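You operate a simulated robot arm through the tools that you are given. There is no shell and no other tool.

Carry out the task below with a simulated two-armed robot. There is one attempt and no reset: what you move stays moved.

JOB
Load the signs stick: card in the reader, stick in the dock, press LOAD.
Fine: the dock ends showing that job as LOADED; the stick goes back in the stand, the card in its holder.
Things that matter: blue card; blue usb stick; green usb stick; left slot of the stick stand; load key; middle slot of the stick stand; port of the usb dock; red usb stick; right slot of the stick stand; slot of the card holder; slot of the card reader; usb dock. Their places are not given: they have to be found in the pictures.

It is judged by the outcome, as a careful person would: the job done as asked, and still so three seconds after it is handed in. It fails if anything else is knocked over, pushed out of place, dropped, spilled or broken.

ROBOT AND FRAMES
Two 7-joint arms with two-finger grippers on one trunk that stands fixed in place. Base frame: the origin is at the foot of the trunk, x ahead of it, y to its left, z up; the work surface is at about z = 0.74. Lengths are in m, angles in rad, forces in N, time in s.
The left shoulder is at [0.071, 0.175, 1.101], the right one opposite. With the tool pointing down near the work surface each hand reaches from about 0.26 to 0.88 m from the base axis, measured 20 degrees to its own side. Payload 2.94 kg a hand.
Tool frame (each hand has its own): the origin (TCP) lies between the finger pads and is the grasp point; the fingertips stand 0.03 m ahead of it; z points along the fingers, y is the line along which they close. Largest opening 0.138 m; the body of the gripper starts 0.109 m behind the TCP.
Orientation is that of the tool frame in the base frame, as [roll, pitch, yaw] about the fixed x, y, z axes, in that order (R = Rz(yaw) Ry(pitch) Rx(roll)). With the fingers straight down and closing along the base's y, the tool's x points along the base's -x, its y along +y and its z along -z.

CONTROLS
- The arms move only by the tool arm_command. It takes "left_deltas", "right_deltas" or both (then of equal length, played together; a hand with none holds still); each is a list of rows, each a list of 3 entries, a list of its own where there are three numbers: the closure, from 0 (fully open) to 1 (shut), then the shift along the base's x, y, z in units of 400 mm (1.0 is 400 mm), then the turn, a rotation vector about the base's x, y, z in units of 180 degrees (1.0 is 180 degrees). In form: [[fingers, [x, y, z], [rx, ry, rz]], ...]. A call has 1 to 20 rows; each row is the pose to reach, as a shift and turn from the pose commanded when the call began. A call with a number of a shift or a turn outside -1 to 1 is refused whole. Rows are played at 5 a second. More than 0.05 m and 0.15 rad between two rows, or a gripper value outside its range, and nothing of the call is played. A pose out of reach is approached as far as the arm can. The call stops where the force on the tool passes 40 N (or 10 N more than at its start, if that is more) or the arm is blocked; 0.2 s more then pass. The fingers move at their own pace and stop on an object; they squeeze with about 31 N. The grip force told is the motor's: it shows also when the fingers shut on nothing. Time passes only in rows, and 0.2 s behind the last, so rows that repeat a pose let the fingers close. The reply holds the time, the measured pose of the TCP, the force on the tool along the base axes, the opening and the grip force, in the units named above and with some noise, with the torque about the TCP (base axes, N m) and any sound that the robot's microphone picked up.
- Cameras (640 x 400 px; columns grow to the right, rows downward): "scene" is now at [0.144, 0.0447, 1.5625]; the picture's right is [0.63, -0.77, 0.00], its down [-0.66, -0.54, -0.51] and it looks along [0.40, 0.32, -0.86] (base axes); focal length 361 px, centre (320, 200). "left" rides on the left gripper at [0.071, -0.019, -0.146] in its tool frame; the picture's right is [0.26, 0.97, 0.00], its down [-0.85, 0.23, -0.48] and it looks along [-0.46, 0.12, 0.88] (tool axes); focal length 280 px, centre (320, 200). "right" rides on the right gripper at [0.071, 0.019, -0.146] in its tool frame; the picture's right is [-0.26, 0.97, 0.00], its down [-0.85, -0.23, -0.48] and it looks along [-0.46, -0.12, 0.88] (tool axes); focal length 280 px, centre (320, 200).
- grab_frame(camera): a new picture of that camera. No time passes.
- slide_trunk(by): slides the trunk up (or, below 0, down) by that many m; the arms and the scene camera ride with it, the base frame stays. It gives what a move gives, with no picture.
- pan_tilt(pan, tilt): turns the head with the scene camera to pan (to the left, within 2.094 rad either way) and tilt (down, from -0.506 to 1.204), counted from straight ahead of the robot. It gives what a move gives.
- pixel_to_xyz(camera, pixels): for up to 12 pixels [column, row] of the newest picture of that camera ("zoom" is the newest enlarged one), the place [x, y, z] in the base frame of the surface seen there, good to about 0.003 m. No time passes.
- zoom(camera, box): a new picture of the part [left, top, right, bottom] of that camera's present view, enlarged. No time passes.
- close_job(): hands the job in; it is judged then, once.

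Open the grippers and draw the arms clear of the work before you hand the job in, unless the task says otherwise.

The tools are called after "Request:" as name(argument=value, ...) on one line, values as JSON. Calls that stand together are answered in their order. arm_command: Moves the arms, as the interface text tells. Its arguments: {"type":"object","properties":{"left_deltas":{"type":"array","items":{"type":"array"}},"right_deltas":{"type":"array","items":{"type":"array"}}},"required":[]} The other tools are called the same way: slide_trunk (by) slides the trunk up or down; pan_tilt (pan, tilt) turns the head that bears the scene camera; grab_frame (camera) takes a picture; pixel_to_xyz (camera, pixels) gives the place of the surface under pixels of a picture; zoom (camera, box) takes an enlarged picture of a part of a camera's view; close_job () hands the job in.

At the start:

```text
clock: 0.0
left_eef_pos: [0.2997, 0.3119, 1.0533]
left_ee_rot: [3.141, 0.0, -3.139]
left_wrist_force: [-0.3, 0.7, -0.5]
left_torque: [0.0, -0.02, 0.01]
left_finger_gap: 0.1379
left_grasp_force: 0.1
right_eef_pos: [0.5859, 0.0587, 1.0413]
right_ee_rot: [3.141, -0.001, 3.141]
right_wrist_force: [-0.8, -0.4, 1.3]
right_torque: [0.01, 0.0, -0.01]
right_finger_gap: 0.1381
right_grasp_force: 0.0
trunk travel left (down, up): [-0.275, 0.459]
head pan, tilt: [0.688, 1.033]
```

scene: 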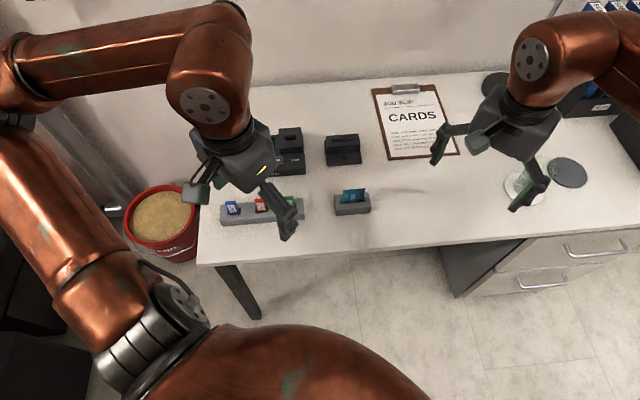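
right: 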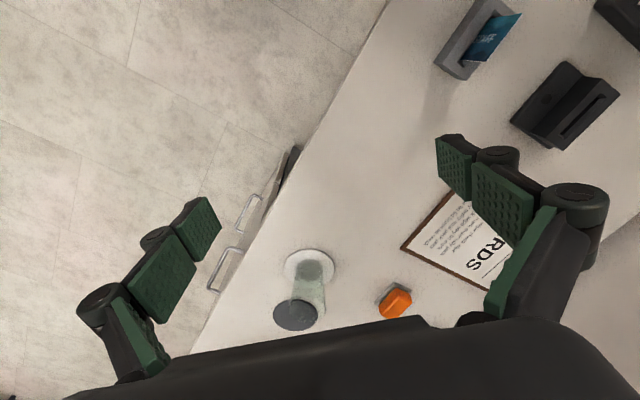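
left: 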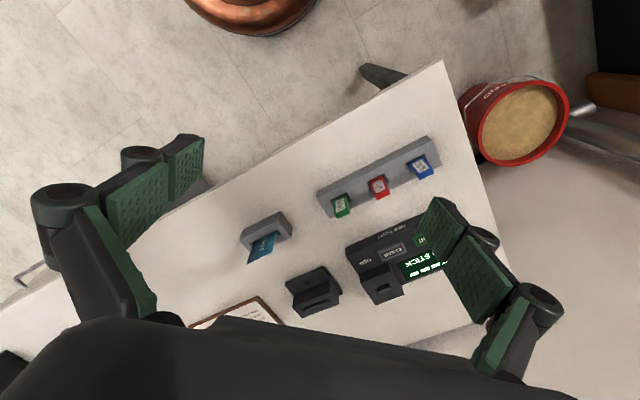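

The pictures show the stick stand (left cam about (380,185)), the dock (about (395,255)), the card holder with blue card (about (265,240)) and the reader (about (315,290)). I zoom in to read the labels.

Request:
zoom(camera="left", box=[300, 120, 460, 220])

Request:
zoom(camera="left", box=[330, 200, 490, 300])

Request:
zoom(camera="scene", box=[360, 70, 480, 170])

Request:
zoom(camera="scene", box=[200, 110, 400, 235])

```text
4.00 times, centred on (380, 170) of left
```

zoom: 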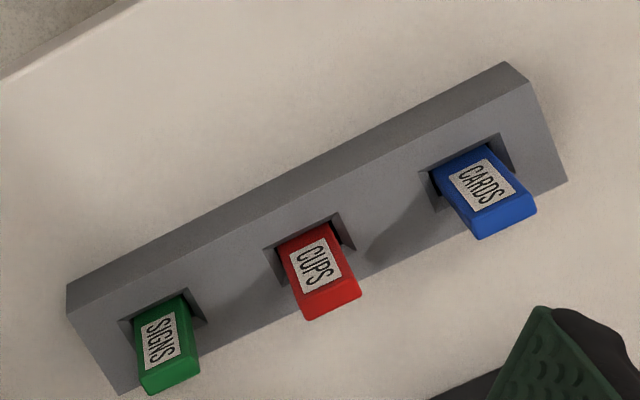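

```text
4.00 times, centred on (410, 250) of left
```

zoom: 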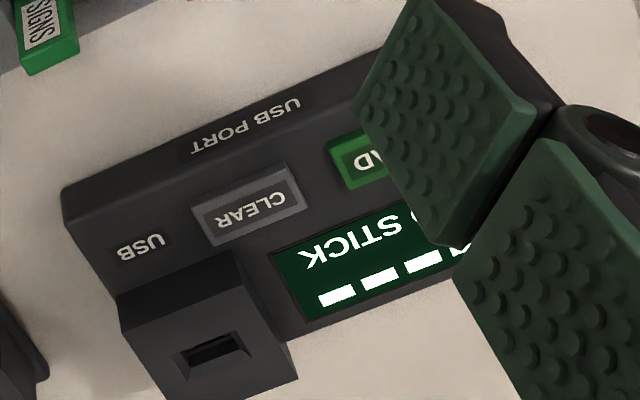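

```text
4.00 times, centred on (420, 120) of scene
```

zoom: 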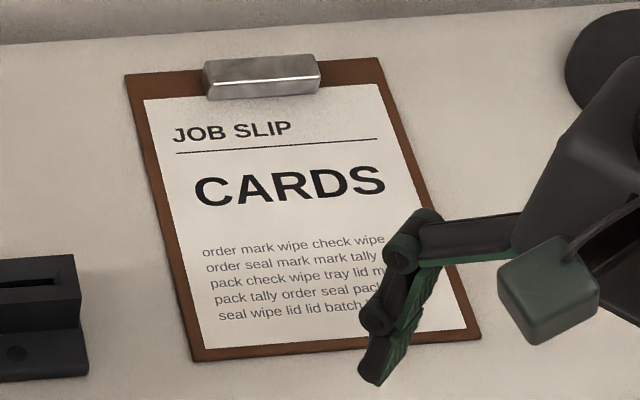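

```text
3.20 times, centred on (300, 172) of scene
```

zoom: 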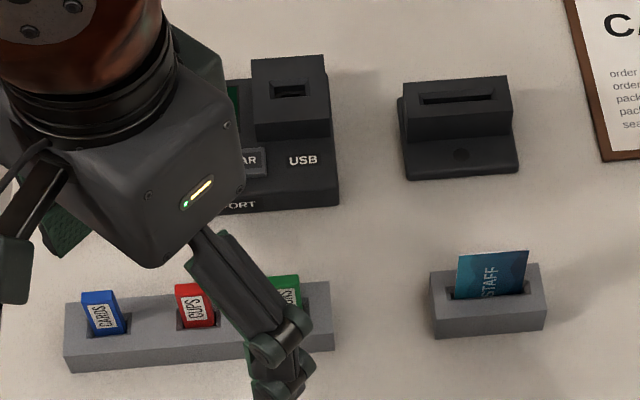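

The SIGNS stick is green, at the end of the stand nearest the card holder; the slip on the clipboard says CARDS but the job names signs. I measure places of the stand, dock, holder and reader.

Request:
pixel_to_xyz(camera="left", pixels=[[341, 204], [379, 186], [420, 166], [318, 190], [435, 137], [441, 164], [331, 218], [383, 287], [264, 246], [280, 214], [243, 234], [320, 290]])

Request:
pixel_to_xyz(camera="zoom", pixels=[[290, 90], [303, 160], [458, 98], [405, 120], [515, 170], [460, 153], [492, 275], [440, 300], [540, 295], [255, 65], [322, 60], [330, 130]])

```text
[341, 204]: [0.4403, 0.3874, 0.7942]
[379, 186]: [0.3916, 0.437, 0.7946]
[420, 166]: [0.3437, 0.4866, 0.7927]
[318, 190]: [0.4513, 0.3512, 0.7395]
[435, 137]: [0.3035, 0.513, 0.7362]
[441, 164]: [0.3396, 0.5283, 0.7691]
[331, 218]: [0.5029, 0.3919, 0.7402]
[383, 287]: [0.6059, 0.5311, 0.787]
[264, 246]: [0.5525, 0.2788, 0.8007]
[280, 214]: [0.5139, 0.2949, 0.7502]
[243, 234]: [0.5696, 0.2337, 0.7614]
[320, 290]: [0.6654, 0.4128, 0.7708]
```

```text
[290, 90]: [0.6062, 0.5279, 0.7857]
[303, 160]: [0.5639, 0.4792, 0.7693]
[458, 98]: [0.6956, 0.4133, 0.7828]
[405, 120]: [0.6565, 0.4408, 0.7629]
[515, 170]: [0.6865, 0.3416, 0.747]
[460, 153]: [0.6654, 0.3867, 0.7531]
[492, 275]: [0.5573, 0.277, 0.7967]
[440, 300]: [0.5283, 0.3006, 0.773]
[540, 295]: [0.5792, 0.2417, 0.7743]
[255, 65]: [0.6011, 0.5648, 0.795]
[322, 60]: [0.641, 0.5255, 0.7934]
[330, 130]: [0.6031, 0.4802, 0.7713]
```

Everything is within the left arm's reach and aligned with the table, turned about 45° from the base. I turn the left hand so that it closes across the sticks' thin side, bring it over the stand at a safe height, and draw the right arm away.

Request:
arm_command(left_deltas=[[0, [0.044, 0.023, 0], [0, 0, -0.032]], [0, [0.088, 0.047, 0], [0, 0, -0.064]], [0, [0.132, 0.07, 0], [0, 0, -0.096]], [0, [0.176, 0.094, 0], [0, 0, -0.127]], [0, [0.22, 0.117, 0], [0, 0, -0.159]], [0, [0.264, 0.141, 0], [0, 0, -0.191]], [0, [0.308, 0.164, 0], [0, 0, -0.223]], [0, [0.351, 0.188, 0], [0, 0, -0.2544]]], right_deltas=[[0, [-0.04, -0.1, 0], [0, 0, 0]], [0, [-0.08, -0.2, 0], [0, 0, 0]], [0, [-0.12, -0.3, 0], [0, 0, 0]], [0, [-0.16, -0.4, 0], [0, 0, 0]], [0, [-0.2, -0.5, 0], [0, 0, 0]], [0, [-0.24, -0.6, 0], [0, 0, 0]], [0, [-0.28, -0.7, 0], [0, 0, 0]], [0, [-0.32, -0.8, 0], [0, 0, 0]]])

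Request:
grab_frame(camera="left")

Request:
grab_frame(camera="scene")

```text
clock: 1.8
left_eef_pos: [0.3889, 0.2652, 1.068]
left_ee_rot: [3.08, 0.039, 2.349]
left_wrist_force: [0.5, 0.1, -5.0]
left_torque: [-0.06, 0.1, -0.03]
left_finger_gap: 0.1379
left_grasp_force: 0.0
left hand out of reach, approached as far as the arm can: row 5, 6, 7, 8
right_eef_pos: [0.4552, -0.265, 1.0425]
right_ee_rot: [3.139, 0.003, 3.141]
right_wrist_force: [-1.3, -0.9, 0.3]
right_torque: [0.12, -0.19, 0.03]
right_finger_gap: 0.1379
right_grasp_force: 0.0
trunk travel left (down, up): [-0.275, 0.459]
head pan, tilt: [0.688, 1.033]
```

```text
taken
```

left: 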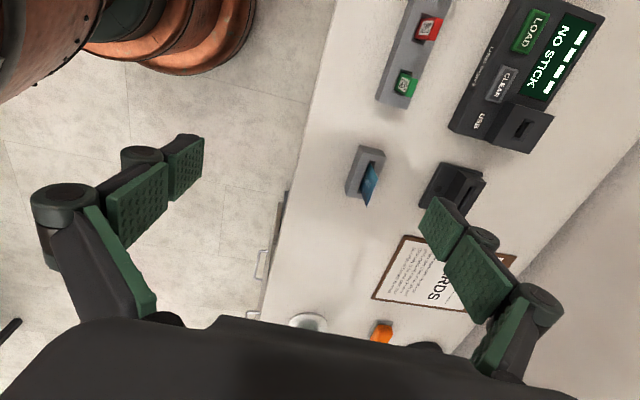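

```text
taken
```

scene: 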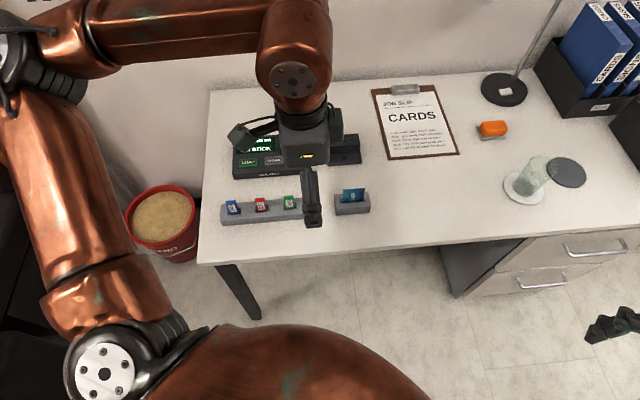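

The left arm stopped short at (0.389, 0.265, 1.068), flagged out of reach. I try lowering it to see whether the pose becomes reachable nearer the table.

Request:
arm_command(left_deltas=[[0, [0, 0, -0.06], [0, 0, 0]], [0, [0, 0, -0.12], [0, 0, 0]], [0, [0, 0, -0.12], [0, 0, 0]]])

```text
clock: 2.6
left_eef_pos: [0.381, 0.2626, 1.0]
left_ee_rot: [3.139, -0.001, 2.349]
left_wrist_force: [0.2, -0.9, 0.4]
left_torque: [0.05, -0.05, 0.02]
left_finger_gap: 0.1381
left_grasp_force: 0.1
left hand out of reach, approached as far as the arm can: row 1, 2, 3
right_eef_pos: [0.4565, -0.2628, 1.0421]
right_ee_rot: [3.138, 0.0, 3.141]
right_wrist_force: [-0.2, 0.0, -0.2]
right_torque: [0.04, -0.02, -0.01]
right_finger_gap: 0.1383
right_grasp_force: 0.1
trunk travel left (down, up): [-0.275, 0.459]
head pan, tilt: [0.688, 1.033]
```

Orientation is held but x/y is still short, likely a wrist-turn limit. I turn the hand the other way about z by 90° and watch whether reach comes back.

Request:
arm_command(left_deltas=[[0, [0, 0, 0], [0, 0, 0.0417]], [0, [0, 0, 0], [0, 0, 0.0833]], [0, [0, 0, 0], [0, 0, 0.125]], [0, [0, 0, 0], [0, 0, 0.1667]], [0, [0, 0, 0], [0, 0, 0.2083]], [0, [0, 0, 0], [0, 0, 0.25]], [0, [0, 0, 0], [0, 0, 0.2917]], [0, [0, 0, 0], [0, 0, 0.3333]], [0, [0, 0, 0], [0, 0, 0.375]], [0, [0, 0, 0], [0, 0, 0.4167]], [0, [0, 0, 0], [0, 0, 0.4583]], [0, [0, 0, 0], [0, 0, 0.5]]])

Request:
grab_frame(camera="left")

Request:
grab_frame(camera="scene")

```text
clock: 5.2
left_eef_pos: [0.3814, 0.2641, 0.9987]
left_ee_rot: [-3.14, 0.0, -2.367]
left_wrist_force: [-0.4, 0.5, 0.2]
left_torque: [0.04, 0.02, 0.03]
left_finger_gap: 0.1381
left_grasp_force: 0.0
right_eef_pos: [0.4578, -0.2619, 1.0419]
right_ee_rot: [3.14, 0.0, -3.14]
right_wrist_force: [-0.1, 0.4, -0.7]
right_torque: [0.0, 0.03, 0.01]
right_finger_gap: 0.138
right_grasp_force: 0.0
trunk travel left (down, up): [-0.275, 0.459]
head pan, tilt: [0.688, 1.033]
```

```text
taken
```

left: 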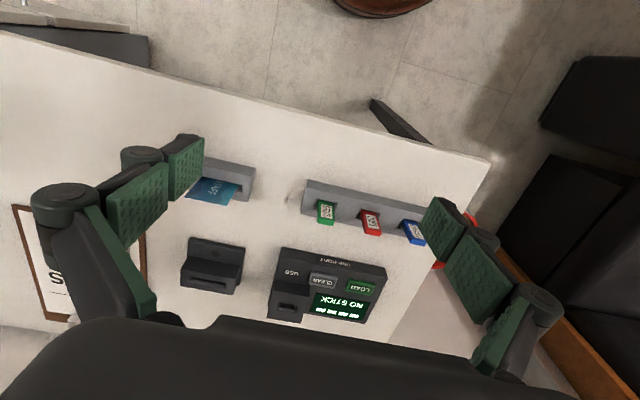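

```text
taken
```

scene: 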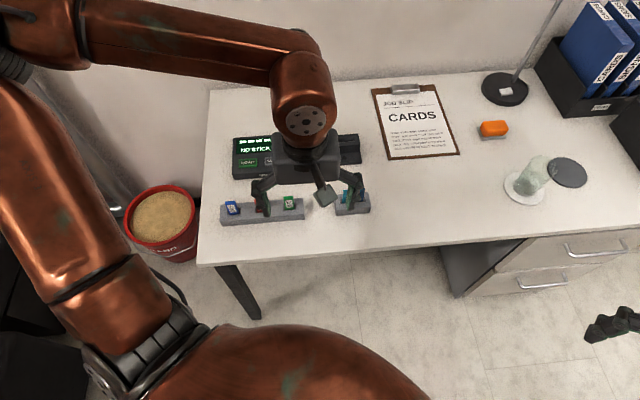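

The base for shifts is the reached pose, and with this yaw there was no reach limit. I move over the stand in this yaw and go on turning toward closing along the other sense of the thin side (another +90°).

Request:
arm_command(left_deltas=[[0, [0.03, 0.06, 0], [0, 0, 0.04]], [0, [0.06, 0.12, 0], [0, 0, 0.08]], [0, [0.09, 0.18, -0.02], [0, 0, 0.12]], [0, [0.12, 0.24, -0.04], [0, 0, 0.16]], [0, [0.1465, 0.3075, -0.06], [0, 0, 0.2]], [0, [0.1465, 0.3075, -0.08], [0, 0, 0.24]], [0, [0.1465, 0.3075, -0.1], [0, 0, 0.28]], [0, [0.1465, 0.3075, -0.125], [0, 0, 0.32]], [0, [0.1465, 0.3075, -0.125], [0, 0, 0.36]], [0, [0.1465, 0.3075, -0.125], [0, 0, 0.4]], [0, [0.1465, 0.3075, -0.125], [0, 0, 0.44]], [0, [0.1465, 0.3075, -0.125], [0, 0, 0.48]], [0, [0.1465, 0.3075, -0.125], [0, 0, 0.4989]]])

Request:
grab_frame(camera="left")

Request:
grab_frame(camera="scene")

```text
clock: 8.0
left_eef_pos: [0.4399, 0.3872, 0.9482]
left_ee_rot: [-3.14, 0.003, -0.801]
left_wrist_force: [-0.2, 0.0, 0.1]
left_torque: [0.02, -0.01, -0.03]
left_finger_gap: 0.1379
left_grasp_force: 0.0
right_eef_pos: [0.4584, -0.262, 1.0416]
right_ee_rot: [3.139, 0.0, -3.14]
right_wrist_force: [-0.4, 0.4, 0.1]
right_torque: [0.02, -0.01, 0.03]
right_finger_gap: 0.1382
right_grasp_force: 0.1
trunk travel left (down, up): [-0.275, 0.459]
head pan, tilt: [0.688, 1.033]
```

```text
taken
```

left: 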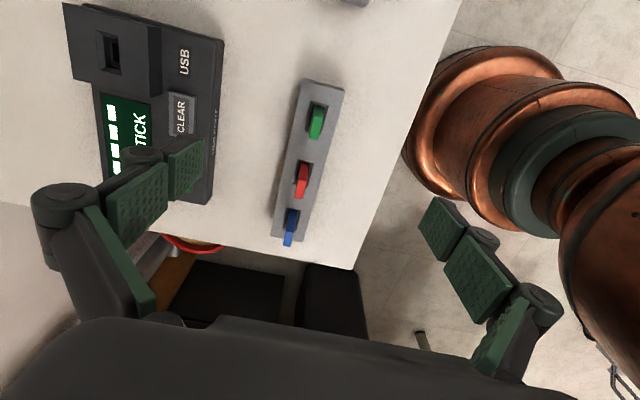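

```text
taken
```

scene: 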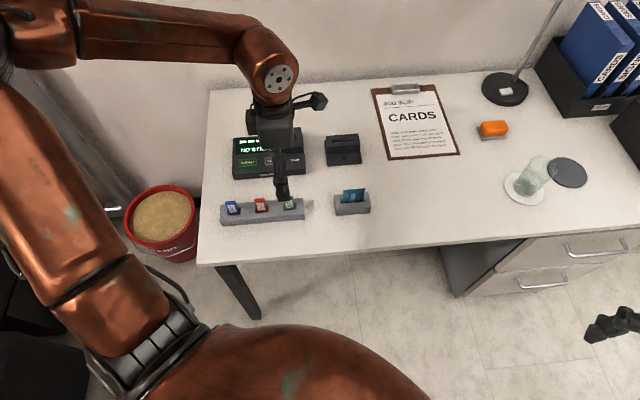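

This yaw reaches. The green stick shows at (316,121) in the left picture, right below the tool. I zoom there for its exact size and place.

Request:
zoom(camera="left", box=[260, 80, 372, 150])

Request:
pixel_to_xyz(camera="zoom", pixels=[[315, 235], [280, 190], [340, 165], [378, 180], [352, 310], [305, 300], [345, 140], [420, 160], [410, 330]])

```text
5.71 times, centred on (316, 115) of left
```

zoom: 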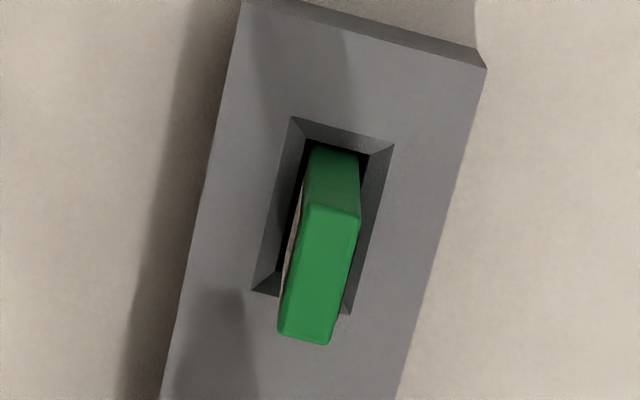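

```text
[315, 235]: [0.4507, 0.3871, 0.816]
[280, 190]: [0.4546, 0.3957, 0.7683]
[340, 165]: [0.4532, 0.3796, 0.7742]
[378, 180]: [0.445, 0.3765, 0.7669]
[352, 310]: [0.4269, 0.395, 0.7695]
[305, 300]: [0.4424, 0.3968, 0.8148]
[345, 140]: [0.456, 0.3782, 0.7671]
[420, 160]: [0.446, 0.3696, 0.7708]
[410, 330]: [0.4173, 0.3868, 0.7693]
```

The stick's top face spans zoom pixels (305,207)–(330,340), at z≈0.816, i.e. 0.047 m above the stand. I measure more points for the centre and yaw.

Request:
pixel_to_xyz(camera="zoom", pixels=[[318, 274], [310, 215], [352, 220], [325, 332], [284, 327], [332, 217], [305, 329], [297, 270], [340, 278], [336, 155], [312, 152], [352, 160]])

Request:
pixel_to_xyz(camera="left", pixels=[[110, 30], [75, 10], [158, 30], [150, 80], [80, 80], [215, 200], [180, 60], [180, 115], [318, 118], [304, 180], [291, 225]])

```text
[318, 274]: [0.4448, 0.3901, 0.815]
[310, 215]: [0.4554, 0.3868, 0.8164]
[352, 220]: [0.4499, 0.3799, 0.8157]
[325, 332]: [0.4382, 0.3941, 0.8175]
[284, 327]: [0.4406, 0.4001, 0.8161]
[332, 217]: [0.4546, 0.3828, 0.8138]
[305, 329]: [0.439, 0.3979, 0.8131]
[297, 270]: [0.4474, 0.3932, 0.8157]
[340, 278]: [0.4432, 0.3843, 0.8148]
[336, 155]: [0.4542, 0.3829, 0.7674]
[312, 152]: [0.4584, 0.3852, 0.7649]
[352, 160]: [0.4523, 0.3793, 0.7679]
```

```text
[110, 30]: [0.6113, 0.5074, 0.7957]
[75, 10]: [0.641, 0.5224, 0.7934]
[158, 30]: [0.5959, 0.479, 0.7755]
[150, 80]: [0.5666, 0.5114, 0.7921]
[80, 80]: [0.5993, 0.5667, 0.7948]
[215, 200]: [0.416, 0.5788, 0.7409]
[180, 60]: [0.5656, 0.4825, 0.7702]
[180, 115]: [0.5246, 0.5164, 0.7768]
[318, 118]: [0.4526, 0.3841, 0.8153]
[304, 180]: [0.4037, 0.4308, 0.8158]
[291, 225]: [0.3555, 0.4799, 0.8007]
```

Green stick centre is about (0.446, 0.390), top z 0.816, turned 134°. Next I move above the card holder to measure the card.

Request:
arm_command(left_deltas=[[0, [0.072, -0.068, 0], [0, 0, 0]], [0, [0.144, -0.136, 0], [0, 0, 0]], [0, [0.216, -0.204, 0], [0, 0, 0]], [0, [0.2875, -0.2725, 0], [0, 0, 0]]])

Request:
grab_frame(camera="left")

Request:
zoom(camera="left", box=[240, 60, 400, 160])

Request:
zoom(camera="scene", box=[220, 110, 380, 230])

```text
clock: 9.0
left_eef_pos: [0.5569, 0.2805, 0.9472]
left_ee_rot: [3.138, 0.004, -0.799]
left_wrist_force: [-0.1, 0.2, 0.1]
left_torque: [0.02, 0.01, 0.01]
left_finger_gap: 0.1378
left_grasp_force: 0.1
right_eef_pos: [0.4577, -0.262, 1.0418]
right_ee_rot: [3.14, -0.002, 3.14]
right_wrist_force: [0.2, 1.9, -0.1]
right_torque: [-0.02, 0.01, -0.02]
right_finger_gap: 0.1379
right_grasp_force: 0.1
trunk travel left (down, up): [-0.275, 0.459]
head pan, tilt: [0.688, 1.033]
```

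```text
taken
```

left: 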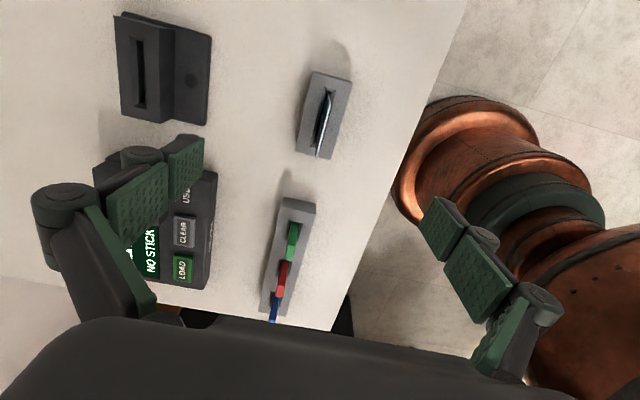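

```text
4.00 times, centred on (320, 110) of left
```

zoom: 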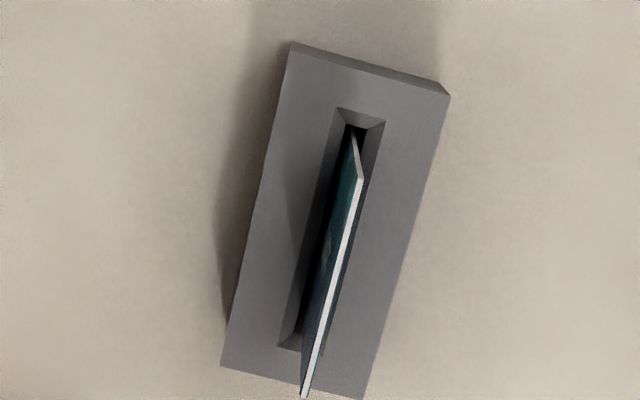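

```text
3.33 times, centred on (300, 170) of scene
```

zoom: 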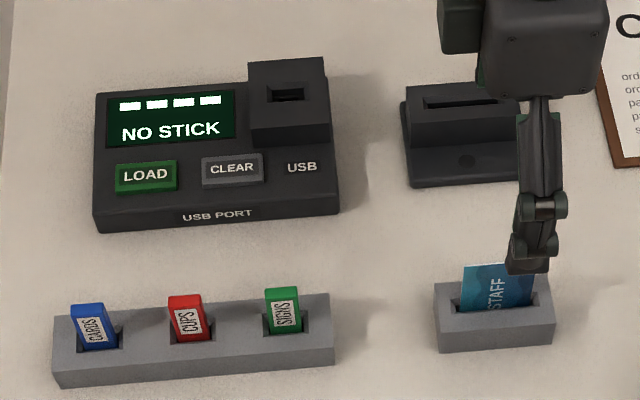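

The display reads NO STICK; card is upright in its holder (zoom (345,180)–(303,395)). I measure the card's edge, the holder, and the reader's slot.

Request:
zoom(camera="left", box=[280, 60, 376, 170])

Request:
pixel_to_xyz(camera="left", pixels=[[329, 106], [323, 130], [316, 157], [310, 75], [345, 82], [330, 155], [297, 152], [138, 45], [141, 105], [118, 20], [172, 25], [208, 123]])

Request:
pixel_to_xyz(camera="zoom", pixels=[[321, 110], [300, 250], [280, 385], [312, 180]])

```text
3.64 times, centred on (328, 115) of left
```

zoom: 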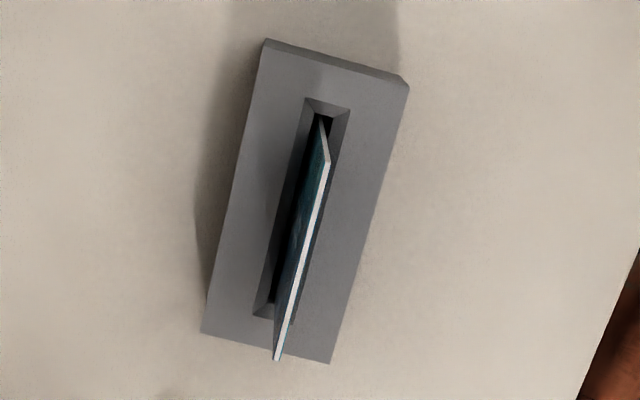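

```text
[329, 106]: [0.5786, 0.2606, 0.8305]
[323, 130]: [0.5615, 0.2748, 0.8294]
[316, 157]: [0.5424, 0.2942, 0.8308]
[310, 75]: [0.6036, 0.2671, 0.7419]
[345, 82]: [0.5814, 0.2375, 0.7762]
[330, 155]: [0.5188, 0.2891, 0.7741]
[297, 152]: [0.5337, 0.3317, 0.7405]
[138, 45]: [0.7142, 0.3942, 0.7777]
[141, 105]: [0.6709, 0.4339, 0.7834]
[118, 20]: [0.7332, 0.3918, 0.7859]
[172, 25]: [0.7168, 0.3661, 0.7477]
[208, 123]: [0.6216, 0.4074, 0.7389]
```

```text
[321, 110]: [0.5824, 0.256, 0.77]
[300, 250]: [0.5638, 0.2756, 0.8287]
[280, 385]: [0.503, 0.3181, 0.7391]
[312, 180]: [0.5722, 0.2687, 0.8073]
```

The card's top edge runs (0.580,0.259)–(0.540,0.296) at z≈0.83, so centre (0.560,0.278). Now I zoom on the reader slot and dock from this camera.

Request:
zoom(camera="left", box=[100, 0, 228, 135])

Request:
pixel_to_xyz(camera="zoom", pixels=[[180, 110], [200, 330], [178, 140], [198, 300], [45, 60], [85, 345], [205, 90], [240, 350], [205, 150], [225, 300], [150, 150], [160, 300]])

```text
2.96 times, centred on (164, 68) of left
```

zoom: 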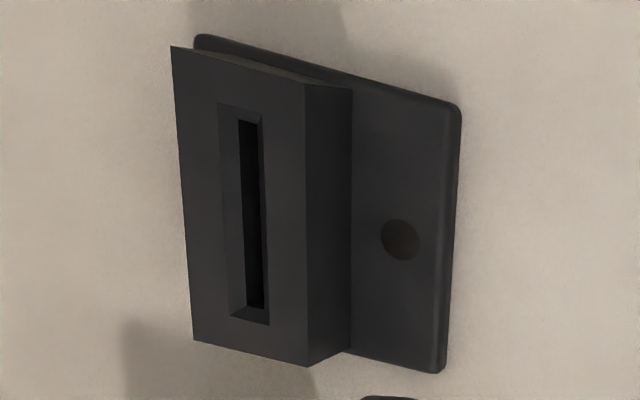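

```text
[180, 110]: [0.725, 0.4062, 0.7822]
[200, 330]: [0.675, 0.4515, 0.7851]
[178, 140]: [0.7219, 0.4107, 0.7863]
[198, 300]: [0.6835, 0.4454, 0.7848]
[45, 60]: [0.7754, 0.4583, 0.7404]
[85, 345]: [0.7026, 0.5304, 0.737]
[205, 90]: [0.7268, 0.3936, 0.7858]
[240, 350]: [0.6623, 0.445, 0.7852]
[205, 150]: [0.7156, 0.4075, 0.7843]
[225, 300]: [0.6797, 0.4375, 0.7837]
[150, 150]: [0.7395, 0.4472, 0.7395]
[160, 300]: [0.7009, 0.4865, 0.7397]
```

I move over the reader to measure its slot from straight above and check reach there.

Request:
arm_command(left_deltas=[[0, [0.07, 0.065, 0], [0, 0, 0]], [0, [0.14, 0.13, 0], [0, 0, 0]], [0, [0.21, 0.195, 0], [0, 0, 0]], [0, [0.28, 0.26, 0], [0, 0, 0]], [0, [0.35, 0.325, 0], [0, 0, 0]]])

Request:
grab_frame(camera="left")

Request:
zoom(camera="left", box=[250, 50, 410, 170])

```text
clock: 10.2
left_eef_pos: [0.6594, 0.4147, 0.9522]
left_ee_rot: [3.141, -0.001, -0.801]
left_wrist_force: [-0.1, 0.0, 0.2]
left_torque: [-0.03, 0.0, -0.03]
left_finger_gap: 0.1379
left_grasp_force: 0.0
left hand out of reach, approached as far as the arm can: row 4, 5
right_eef_pos: [0.4572, -0.2619, 1.0423]
right_ee_rot: [3.14, 0.0, 3.141]
right_wrist_force: [0.6, 0.6, -0.5]
right_torque: [-0.03, 0.02, 0.03]
right_finger_gap: 0.1383
right_grasp_force: 0.0
trunk travel left (down, up): [-0.275, 0.459]
head pan, tilt: [0.688, 1.033]
```

```text
taken
```

left: 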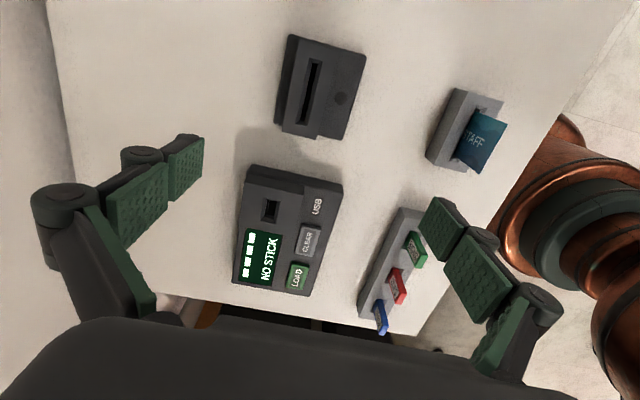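

```text
3.33 times, centred on (330, 110) of left
```

zoom: 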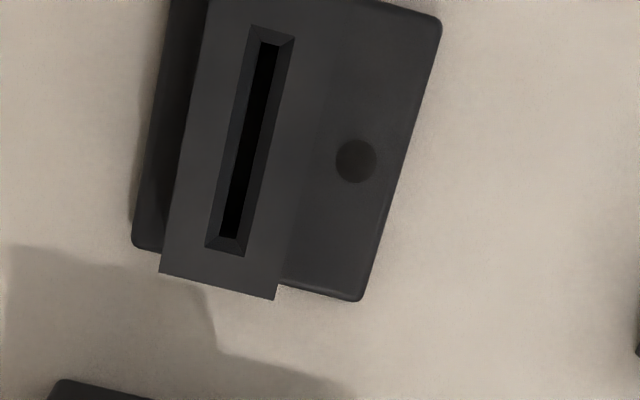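

The hand stopped at (0.659, 0.415), a bit short of the reader. I look at the arm's configuration in the scene picture and measure the slot from here.

Request:
grab_frame(camera="scene")

Request:
pixel_to_xyz(camera="zoom", pixels=[[218, 130], [285, 130], [205, 200], [265, 200], [190, 250], [262, 285], [170, 270], [275, 297], [230, 20], [310, 20], [215, 60], [250, 270]])

Request:
pixel_to_xyz(camera="left", pixels=[[257, 208], [283, 212], [268, 195], [268, 227], [250, 170], [343, 186], [307, 295], [235, 282], [297, 276], [311, 240]])

```text
taken
```

scene: 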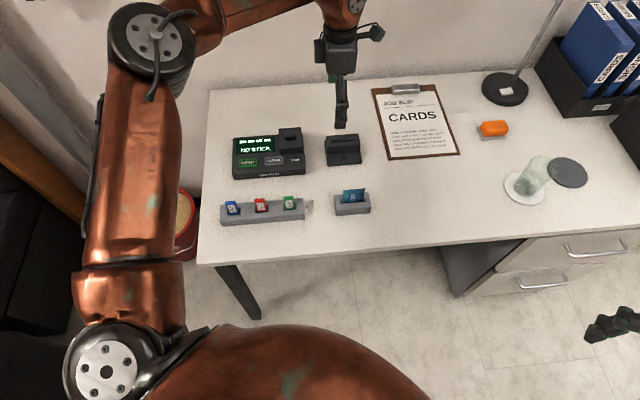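

```text
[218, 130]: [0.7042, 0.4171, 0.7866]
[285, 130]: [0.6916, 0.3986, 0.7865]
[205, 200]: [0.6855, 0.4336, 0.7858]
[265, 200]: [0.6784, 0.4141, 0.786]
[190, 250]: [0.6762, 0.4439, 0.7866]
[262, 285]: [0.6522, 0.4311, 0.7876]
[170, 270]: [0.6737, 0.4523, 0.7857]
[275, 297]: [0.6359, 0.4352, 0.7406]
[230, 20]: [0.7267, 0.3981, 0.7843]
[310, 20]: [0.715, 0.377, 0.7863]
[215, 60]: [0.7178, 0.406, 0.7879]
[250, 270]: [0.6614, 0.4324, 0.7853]
```

```text
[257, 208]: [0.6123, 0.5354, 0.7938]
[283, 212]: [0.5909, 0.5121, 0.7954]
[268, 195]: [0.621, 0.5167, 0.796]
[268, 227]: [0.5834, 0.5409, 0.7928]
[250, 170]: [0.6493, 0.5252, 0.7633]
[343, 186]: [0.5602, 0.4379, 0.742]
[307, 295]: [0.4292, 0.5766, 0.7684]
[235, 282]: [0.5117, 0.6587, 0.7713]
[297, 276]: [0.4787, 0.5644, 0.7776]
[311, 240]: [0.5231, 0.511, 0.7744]
```

The slot centre is about (0.692, 0.417), 0.04 m further than the hand got; the elbow is bent, so a wrist limit is the cause, not length. I raise the trunk 0.15 m so the forearm can slope down, then retry.

Request:
slide_trunk(by=0.15)

Request:
arm_command(left_deltas=[[0, [0, 0, -0.1], [0, 0, 0]], [0, [0, 0, -0.2], [0, 0, 0]], [0, [0, 0, -0.3], [0, 0, 0]], [0, [0, 0, -0.375], [0, 0, 0]], [0, [0.08, 0.006, -0.375], [0, 0, 0]], [0, [0.08, 0.006, -0.375], [0, 0, 0]]])

Request:
grab_frame(camera="scene")

```text
clock: 11.9
left_eef_pos: [0.6368, 0.4154, 1.161]
left_ee_rot: [-3.071, -0.067, -0.803]
left_wrist_force: [0.0, -0.6, 0.4]
left_torque: [-0.03, 0.03, 0.01]
left_finger_gap: 0.138
left_grasp_force: 0.1
right_eef_pos: [0.4568, -0.2639, 1.1912]
right_ee_rot: [3.141, -0.001, 3.141]
right_wrist_force: [0.3, 0.4, 0.4]
right_torque: [0.01, 0.01, 0.02]
right_finger_gap: 0.1378
right_grasp_force: 0.2
trunk travel left (down, up): [-0.425, 0.309]
head pan, tilt: [0.688, 1.033]
```

```text
clock: 13.3
left_eef_pos: [0.6136, 0.4268, 1.036]
left_ee_rot: [-3.07, -0.069, -0.803]
left_wrist_force: [-0.1, -0.9, -0.4]
left_torque: [-0.02, -0.02, 0.03]
left_finger_gap: 0.1379
left_grasp_force: 0.1
left hand out of reach, approached as far as the arm can: row 2, 3, 4, 5, 6
right_eef_pos: [0.4567, -0.2637, 1.1919]
right_ee_rot: [3.14, 0.0, 3.14]
right_wrist_force: [0.8, -0.1, -0.8]
right_torque: [-0.01, 0.01, 0.01]
right_finger_gap: 0.138
right_grasp_force: 0.1
trunk travel left (down, up): [-0.425, 0.309]
head pan, tilt: [0.688, 1.033]
```

```text
taken
```

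scene: 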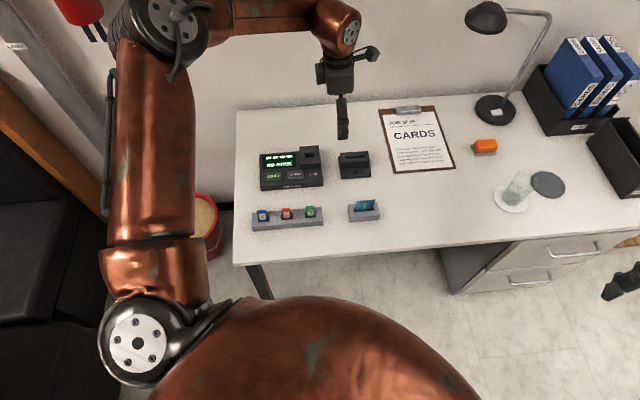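

Raising made it worse (and the tool tilted 0.1 rad). I lift the arm, straighten the tool, and slide the trunk down instead to try a lower shoulder.

Request:
arm_command(left_deltas=[[0, [-0.05, 0, 0.1], [0, 0.01, 0]], [0, [-0.1, 0, 0.2], [0, 0.02, 0]], [0, [-0.15, 0, 0.3], [0, 0.0317, 0]], [0, [-0.2, 0, 0.375], [0, 0.0317, 0]]])

Request:
slide_trunk(by=-0.2)

Request:
grab_frame(camera="scene")

```text
clock: 14.3
left_eef_pos: [0.5305, 0.4265, 1.1873]
left_ee_rot: [-3.141, 0.002, -0.801]
left_wrist_force: [-1.2, 0.0, -0.1]
left_torque: [0.0, -0.06, 0.01]
left_finger_gap: 0.1379
left_grasp_force: 0.0
right_eef_pos: [0.4568, -0.262, 1.1917]
right_ee_rot: [3.14, 0.002, -3.141]
right_wrist_force: [-0.5, -0.1, -0.2]
right_torque: [0.0, -0.02, -0.03]
right_finger_gap: 0.1379
right_grasp_force: 0.1
trunk travel left (down, up): [-0.425, 0.309]
head pan, tilt: [0.688, 1.033]
```

```text
clock: 16.5
left_eef_pos: [0.5335, 0.4255, 0.9859]
left_ee_rot: [3.141, 0.0, -0.8]
left_wrist_force: [0.9, -0.4, 0.4]
left_torque: [0.03, -0.04, 0.01]
left_finger_gap: 0.1381
left_grasp_force: 0.1
right_eef_pos: [0.4558, -0.2624, 0.9915]
right_ee_rot: [3.14, 0.001, -3.141]
right_wrist_force: [0.9, 0.6, 1.1]
right_torque: [0.01, -0.03, 0.0]
right_finger_gap: 0.1382
right_grasp_force: 0.0
trunk travel left (down, up): [-0.225, 0.509]
head pan, tilt: [0.688, 1.033]
```

```text
taken
```

scene: 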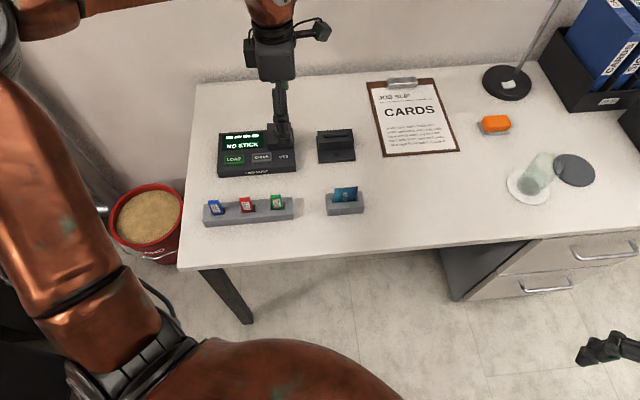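

Trunk is now 0.05 m below its first height and the tool is straight at (0.5335, 0.4255, 0.986). I try the reader position again.

Request:
arm_command(left_deltas=[[0, [0.1, -0.005, -0.02], [0, 0, 0]], [0, [0.2, -0.01, -0.04], [0, 0, 0]], [0, [0.3, -0.015, -0.06], [0, 0, 0]], [0, [0.396, -0.02, -0.09], [0, 0, 0]], [0, [0.396, -0.02, -0.09], [0, 0, 0]]])

Request:
grab_frame(camera="scene")

```text
clock: 17.7
left_eef_pos: [0.6853, 0.4154, 0.9521]
left_ee_rot: [-3.137, 0.001, -0.799]
left_wrist_force: [0.7, -1.6, 0.7]
left_torque: [0.14, -0.03, 0.0]
left_finger_gap: 0.1379
left_grasp_force: 0.0
left hand out of reach, approached as far as the arm can: row 4, 5
right_eef_pos: [0.4571, -0.2646, 0.9919]
right_ee_rot: [3.138, 0.003, -3.141]
right_wrist_force: [0.0, 0.2, 0.4]
right_torque: [0.03, -0.1, 0.0]
right_finger_gap: 0.1382
right_grasp_force: 0.2
trunk travel left (down, up): [-0.225, 0.509]
head pan, tilt: [0.688, 1.033]
```

```text
taken
```

scene: 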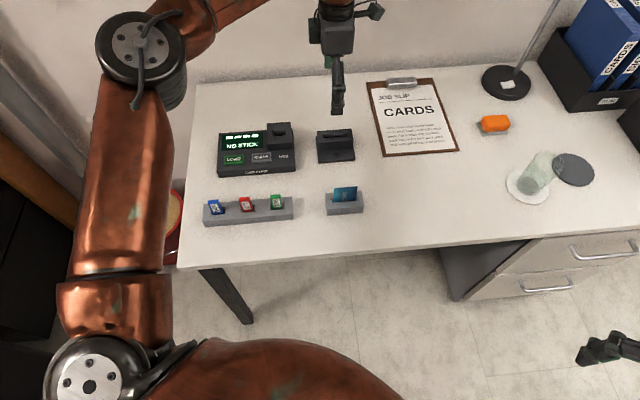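

Lowering helped: reach grew to 0.685. I check the elbow's and arm's heights from the scene picture before lowering the trunk further.

Request:
pixel_to_xyz(camera="scene", pixels=[[140, 45], [175, 95], [195, 35], [130, 150], [160, 180], [110, 270], [85, 385], [165, 265], [210, 10], [335, 40]])

```text
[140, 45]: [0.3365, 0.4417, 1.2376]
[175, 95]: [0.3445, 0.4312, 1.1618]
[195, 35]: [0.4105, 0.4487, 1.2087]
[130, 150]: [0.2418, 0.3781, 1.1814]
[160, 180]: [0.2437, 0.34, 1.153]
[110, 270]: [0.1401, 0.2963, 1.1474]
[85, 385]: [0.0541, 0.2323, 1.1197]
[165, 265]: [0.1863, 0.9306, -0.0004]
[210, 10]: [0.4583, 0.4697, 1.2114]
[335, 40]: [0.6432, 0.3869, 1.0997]
```

The elbow's underside is high enough, so lowering by 0.15 m more should be safe. I first take the left hand up and back above the card holder and raise the right hand too, then slide the trunk down.

Request:
arm_command(left_deltas=[[0, [0, 0, 0.1], [0, 0, 0]], [0, [-0.06, -0.07, 0.17], [0, 0, 0]], [0, [-0.12, -0.14, 0.22], [0, 0, 0]], [0, [-0.18, -0.21, 0.27], [0, 0, 0]], [0, [-0.24, -0.28, 0.32], [0, 0, 0]], [0, [-0.3125, -0.3425, 0.375], [0, 0, 0]]], right_deltas=[[0, [0, 0, 0.06], [0, 0, 0]], [0, [0, 0, 0.12], [0, 0, 0]], [0, [0, 0, 0.18], [0, 0, 0]], [0, [0, 0, 0.24], [0, 0, 0]], [0, [0, 0, 0.3], [0, 0, 0]], [0, [0, 0, 0.375], [0, 0, 0]]])

Request:
slide_trunk(by=-0.15)

Request:
grab_frame(camera="scene")

Request:
grab_frame(camera="left")

```text
clock: 19.1
left_eef_pos: [0.5576, 0.2806, 1.1]
left_ee_rot: [-3.14, -0.001, -0.799]
left_wrist_force: [-0.6, 0.3, -0.5]
left_torque: [0.02, -0.01, -0.05]
left_finger_gap: 0.1378
left_grasp_force: 0.0
left hand out of reach, approached as far as the arm can: row 1
right_eef_pos: [0.4559, -0.2632, 1.1437]
right_ee_rot: [3.14, 0.004, -3.14]
right_wrist_force: [-0.6, 0.0, -0.8]
right_torque: [0.02, -0.02, -0.04]
right_finger_gap: 0.1378
right_grasp_force: 0.1
trunk travel left (down, up): [-0.225, 0.509]
head pan, tilt: [0.688, 1.033]
```

```text
clock: 20.9
left_eef_pos: [0.5601, 0.2812, 0.949]
left_ee_rot: [-3.141, 0.001, -0.801]
left_wrist_force: [0.4, -0.5, 1.2]
left_torque: [0.0, -0.02, -0.01]
left_finger_gap: 0.1381
left_grasp_force: 0.1
right_eef_pos: [0.4553, -0.2626, 0.9922]
right_ee_rot: [3.141, 0.003, 3.141]
right_wrist_force: [0.3, 0.4, 0.3]
right_torque: [-0.03, -0.04, 0.05]
right_finger_gap: 0.138
right_grasp_force: 0.0
trunk travel left (down, up): [-0.075, 0.659]
head pan, tilt: [0.688, 1.033]
```

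```text
taken
```

scene: 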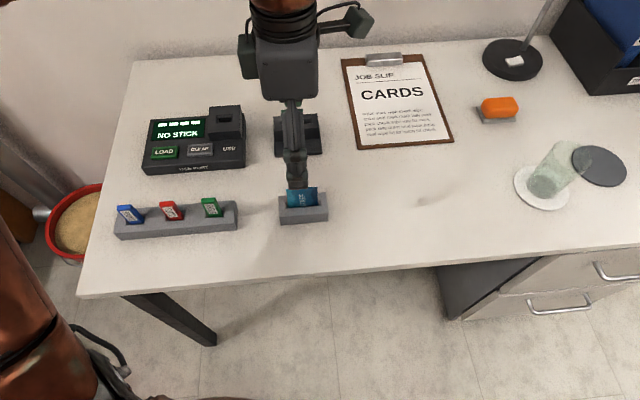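

```text
taken
```

left: 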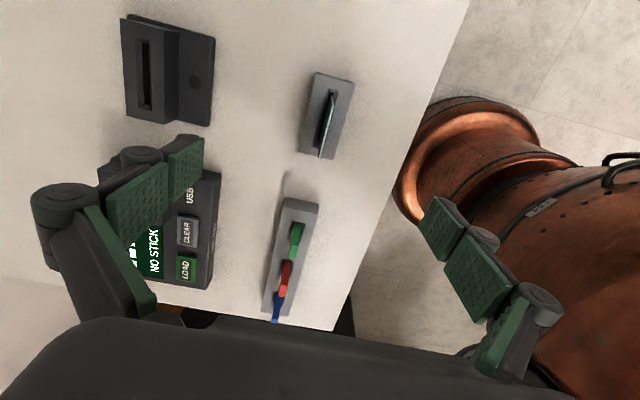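

Now I test whether the reader's slot position (0.692, 0.417) is reachable at this trunk height, staying at z 0.90.

Request:
arm_command(left_deltas=[[0, [0.07, 0.07, 0], [0, 0, 0]], [0, [0.14, 0.14, 0], [0, 0, 0]], [0, [0.21, 0.21, 0], [0, 0, 0]], [0, [0.28, 0.28, -0.05], [0, 0, 0]], [0, [0.33, 0.34, -0.12], [0, 0, 0]], [0, [0.33, 0.34, -0.12], [0, 0, 0]]])

Request:
grab_frame(camera="scene")

Request:
grab_frame(camera="left")

```text
clock: 22.3
left_eef_pos: [0.6903, 0.4174, 0.9007]
left_ee_rot: [3.141, 0.0, -0.802]
left_wrist_force: [0.3, 0.5, 1.1]
left_torque: [-0.01, -0.05, 0.01]
left_finger_gap: 0.1381
left_grasp_force: 0.1
right_eef_pos: [0.4566, -0.2632, 0.991]
right_ee_rot: [3.139, -0.001, -3.141]
right_wrist_force: [-1.1, -0.6, 0.6]
right_torque: [0.03, -0.02, 0.02]
right_finger_gap: 0.1379
right_grasp_force: 0.1
trunk travel left (down, up): [-0.075, 0.659]
head pan, tilt: [0.688, 1.033]
```

```text
taken
```

scene: 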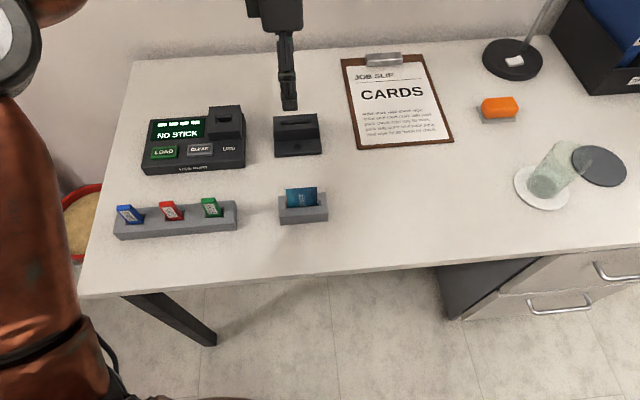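

```text
taken
```

left: 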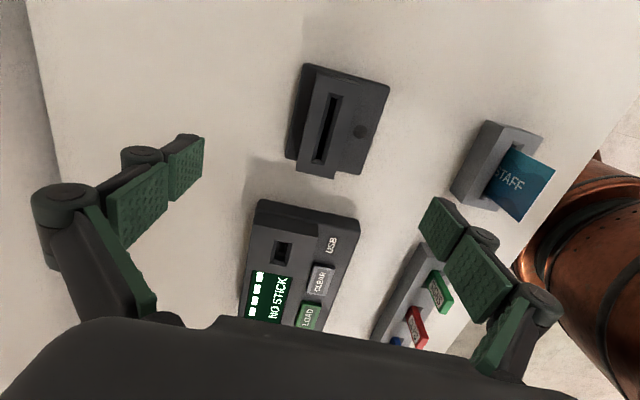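

The reader is in reach now at (0.690, 0.417, 0.90). I zoom in on the slot from above to measure its centre and yaw precisely.

Request:
zoom(camera="left", box=[280, 60, 400, 180])

Request:
pixel_to_xyz(camera="zoom", pixels=[[140, 60], [230, 90], [85, 320], [195, 355], [160, 70], [120, 300], [245, 140], [215, 300], [180, 345], [110, 330], [150, 130], [220, 250]])

```text
3.33 times, centred on (340, 120) of left
```

zoom: 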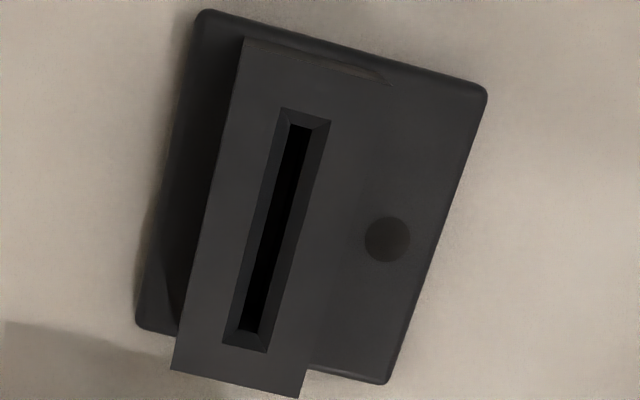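

```text
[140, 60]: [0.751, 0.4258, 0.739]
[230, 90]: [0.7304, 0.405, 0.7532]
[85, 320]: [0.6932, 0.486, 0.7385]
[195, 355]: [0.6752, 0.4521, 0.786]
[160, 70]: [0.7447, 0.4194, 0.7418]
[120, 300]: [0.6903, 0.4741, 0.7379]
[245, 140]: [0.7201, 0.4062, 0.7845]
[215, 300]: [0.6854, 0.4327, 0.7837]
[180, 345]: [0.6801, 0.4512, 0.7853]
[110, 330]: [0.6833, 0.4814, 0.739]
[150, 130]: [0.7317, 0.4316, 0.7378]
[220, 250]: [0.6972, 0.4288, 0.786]
```

The slot's outline centre is at zoom (275.5, 230). I sample pairs of points around it on the flat top so their average gives the centre.

Request:
pixel_to_xyz(camera="zoom", pixels=[[311, 92], [240, 368], [315, 165], [236, 295], [243, 222], [308, 238], [263, 110], [288, 350], [250, 160], [301, 300], [225, 290], [326, 170]])

Request:
pixel_to_xyz(camera="zoom", pixels=[[311, 92], [240, 368], [315, 165], [236, 295], [243, 222], [308, 238], [263, 110], [288, 350], [250, 160], [301, 300], [225, 290], [326, 170]])

```text
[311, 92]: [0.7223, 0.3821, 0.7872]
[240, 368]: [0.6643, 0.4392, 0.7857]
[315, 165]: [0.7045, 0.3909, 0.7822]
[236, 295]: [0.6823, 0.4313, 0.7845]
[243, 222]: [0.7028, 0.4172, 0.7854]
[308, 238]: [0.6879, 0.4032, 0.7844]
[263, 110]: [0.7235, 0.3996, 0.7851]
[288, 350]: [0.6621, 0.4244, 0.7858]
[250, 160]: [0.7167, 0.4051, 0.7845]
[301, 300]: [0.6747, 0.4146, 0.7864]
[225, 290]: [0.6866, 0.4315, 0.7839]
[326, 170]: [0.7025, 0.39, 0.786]
```

```text
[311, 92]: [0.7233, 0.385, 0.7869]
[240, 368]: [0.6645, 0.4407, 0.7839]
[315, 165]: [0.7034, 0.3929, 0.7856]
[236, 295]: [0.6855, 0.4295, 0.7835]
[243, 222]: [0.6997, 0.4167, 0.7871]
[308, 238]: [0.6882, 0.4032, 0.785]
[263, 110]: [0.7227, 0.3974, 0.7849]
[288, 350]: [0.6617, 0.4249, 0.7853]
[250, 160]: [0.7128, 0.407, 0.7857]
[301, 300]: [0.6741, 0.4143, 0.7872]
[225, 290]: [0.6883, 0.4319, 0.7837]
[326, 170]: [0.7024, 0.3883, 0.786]
```

The reader slot centre averages to (0.694, 0.411, 0.785), slot direction ≈135°, so I trim the yaw by +0.016 rad. I return over the card holder at z 0.90 to sample the card the same way.

Request:
arm_command(left_deltas=[[0, [-0.065, -0.07, 0], [0, 0, 0.005]], [0, [-0.13, -0.14, 0], [0, 0, 0.005]], [0, [-0.195, -0.21, 0], [0, 0, 0.005]], [0, [-0.26, -0.28, 0], [0, 0, 0.005]], [0.4, [-0.3258, -0.3485, 0], [0, 0, 0.005]], [0.4, [-0.3258, -0.3485, 0], [0, 0, 0.005]], [0.4, [-0.3258, -0.3485, 0], [0, 0, 0.005]]])

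Request:
grab_frame(camera="left")

Request:
zoom(camera="left", box=[240, 60, 400, 190])

```text
clock: 23.9
left_eef_pos: [0.561, 0.2777, 0.9008]
left_ee_rot: [-3.141, 0.0, -0.786]
left_wrist_force: [0.3, 0.4, 0.3]
left_torque: [0.02, -0.02, -0.03]
left_finger_gap: 0.083
left_grasp_force: 0.1
right_eef_pos: [0.4576, -0.2629, 0.9914]
right_ee_rot: [3.141, -0.001, -3.141]
right_wrist_force: [0.0, 0.6, 1.0]
right_torque: [0.0, 0.0, -0.01]
right_finger_gap: 0.138
right_grasp_force: 0.1
trunk travel left (down, up): [-0.075, 0.659]
head pan, tilt: [0.688, 1.033]
```

```text
taken
```

left: 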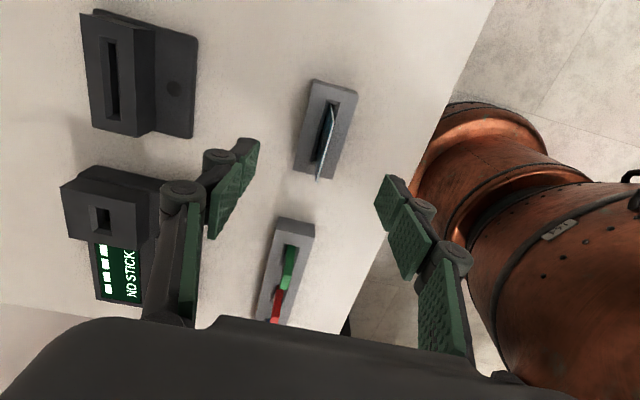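

```text
3.08 times, centred on (320, 125) of left
```

zoom: 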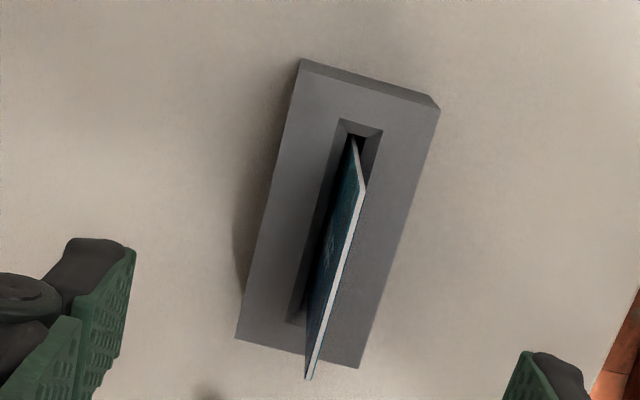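

The gap is 0.083 at closure 0.4. The card's white top edge runs zoom (361,190)–(308,378); I sample it and the holder's top.

Request:
pixel_to_xyz(camera="zoom", pixels=[[359, 198], [354, 215], [349, 232], [344, 250], [339, 267], [335, 284], [330, 301], [325, 318], [320, 335], [316, 352], [311, 369]])

Request:
pixel_to_xyz(camera="zoom", pixels=[[359, 198], [354, 215], [349, 232], [344, 250], [339, 267], [335, 284], [330, 301], [325, 318], [320, 335], [316, 352], [311, 369]])

Request:
pixel_to_xyz(camera="zoom", pixels=[[305, 90], [425, 115], [350, 355], [245, 330], [310, 110], [400, 160], [370, 280], [265, 270], [330, 95], [275, 320], [395, 200], [290, 200]])

```text
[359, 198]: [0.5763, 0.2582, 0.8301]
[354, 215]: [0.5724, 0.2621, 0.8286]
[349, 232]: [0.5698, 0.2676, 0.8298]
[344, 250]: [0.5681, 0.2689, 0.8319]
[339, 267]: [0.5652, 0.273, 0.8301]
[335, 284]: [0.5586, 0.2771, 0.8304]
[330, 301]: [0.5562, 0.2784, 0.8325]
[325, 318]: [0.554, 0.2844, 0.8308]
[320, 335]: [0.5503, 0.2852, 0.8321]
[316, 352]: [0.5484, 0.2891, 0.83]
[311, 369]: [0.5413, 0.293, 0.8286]
```

```text
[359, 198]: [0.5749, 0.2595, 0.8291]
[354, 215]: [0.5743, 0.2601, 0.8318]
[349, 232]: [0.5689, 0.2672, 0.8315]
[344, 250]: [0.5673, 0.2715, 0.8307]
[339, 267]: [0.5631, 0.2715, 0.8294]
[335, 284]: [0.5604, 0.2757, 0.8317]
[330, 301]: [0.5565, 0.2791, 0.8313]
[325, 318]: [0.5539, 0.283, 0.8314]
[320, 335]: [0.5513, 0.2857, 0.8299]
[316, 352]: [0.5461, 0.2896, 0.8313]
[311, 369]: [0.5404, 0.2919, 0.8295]
```

```text
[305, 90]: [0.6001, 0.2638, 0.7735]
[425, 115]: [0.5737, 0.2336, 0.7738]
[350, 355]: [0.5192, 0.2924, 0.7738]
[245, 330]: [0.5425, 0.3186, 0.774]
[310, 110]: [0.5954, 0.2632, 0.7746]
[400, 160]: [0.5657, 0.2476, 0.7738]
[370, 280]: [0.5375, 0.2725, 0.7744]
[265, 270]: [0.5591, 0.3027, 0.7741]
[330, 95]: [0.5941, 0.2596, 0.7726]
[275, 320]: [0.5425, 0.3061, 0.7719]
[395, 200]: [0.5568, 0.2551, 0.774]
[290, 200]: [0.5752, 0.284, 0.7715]
```

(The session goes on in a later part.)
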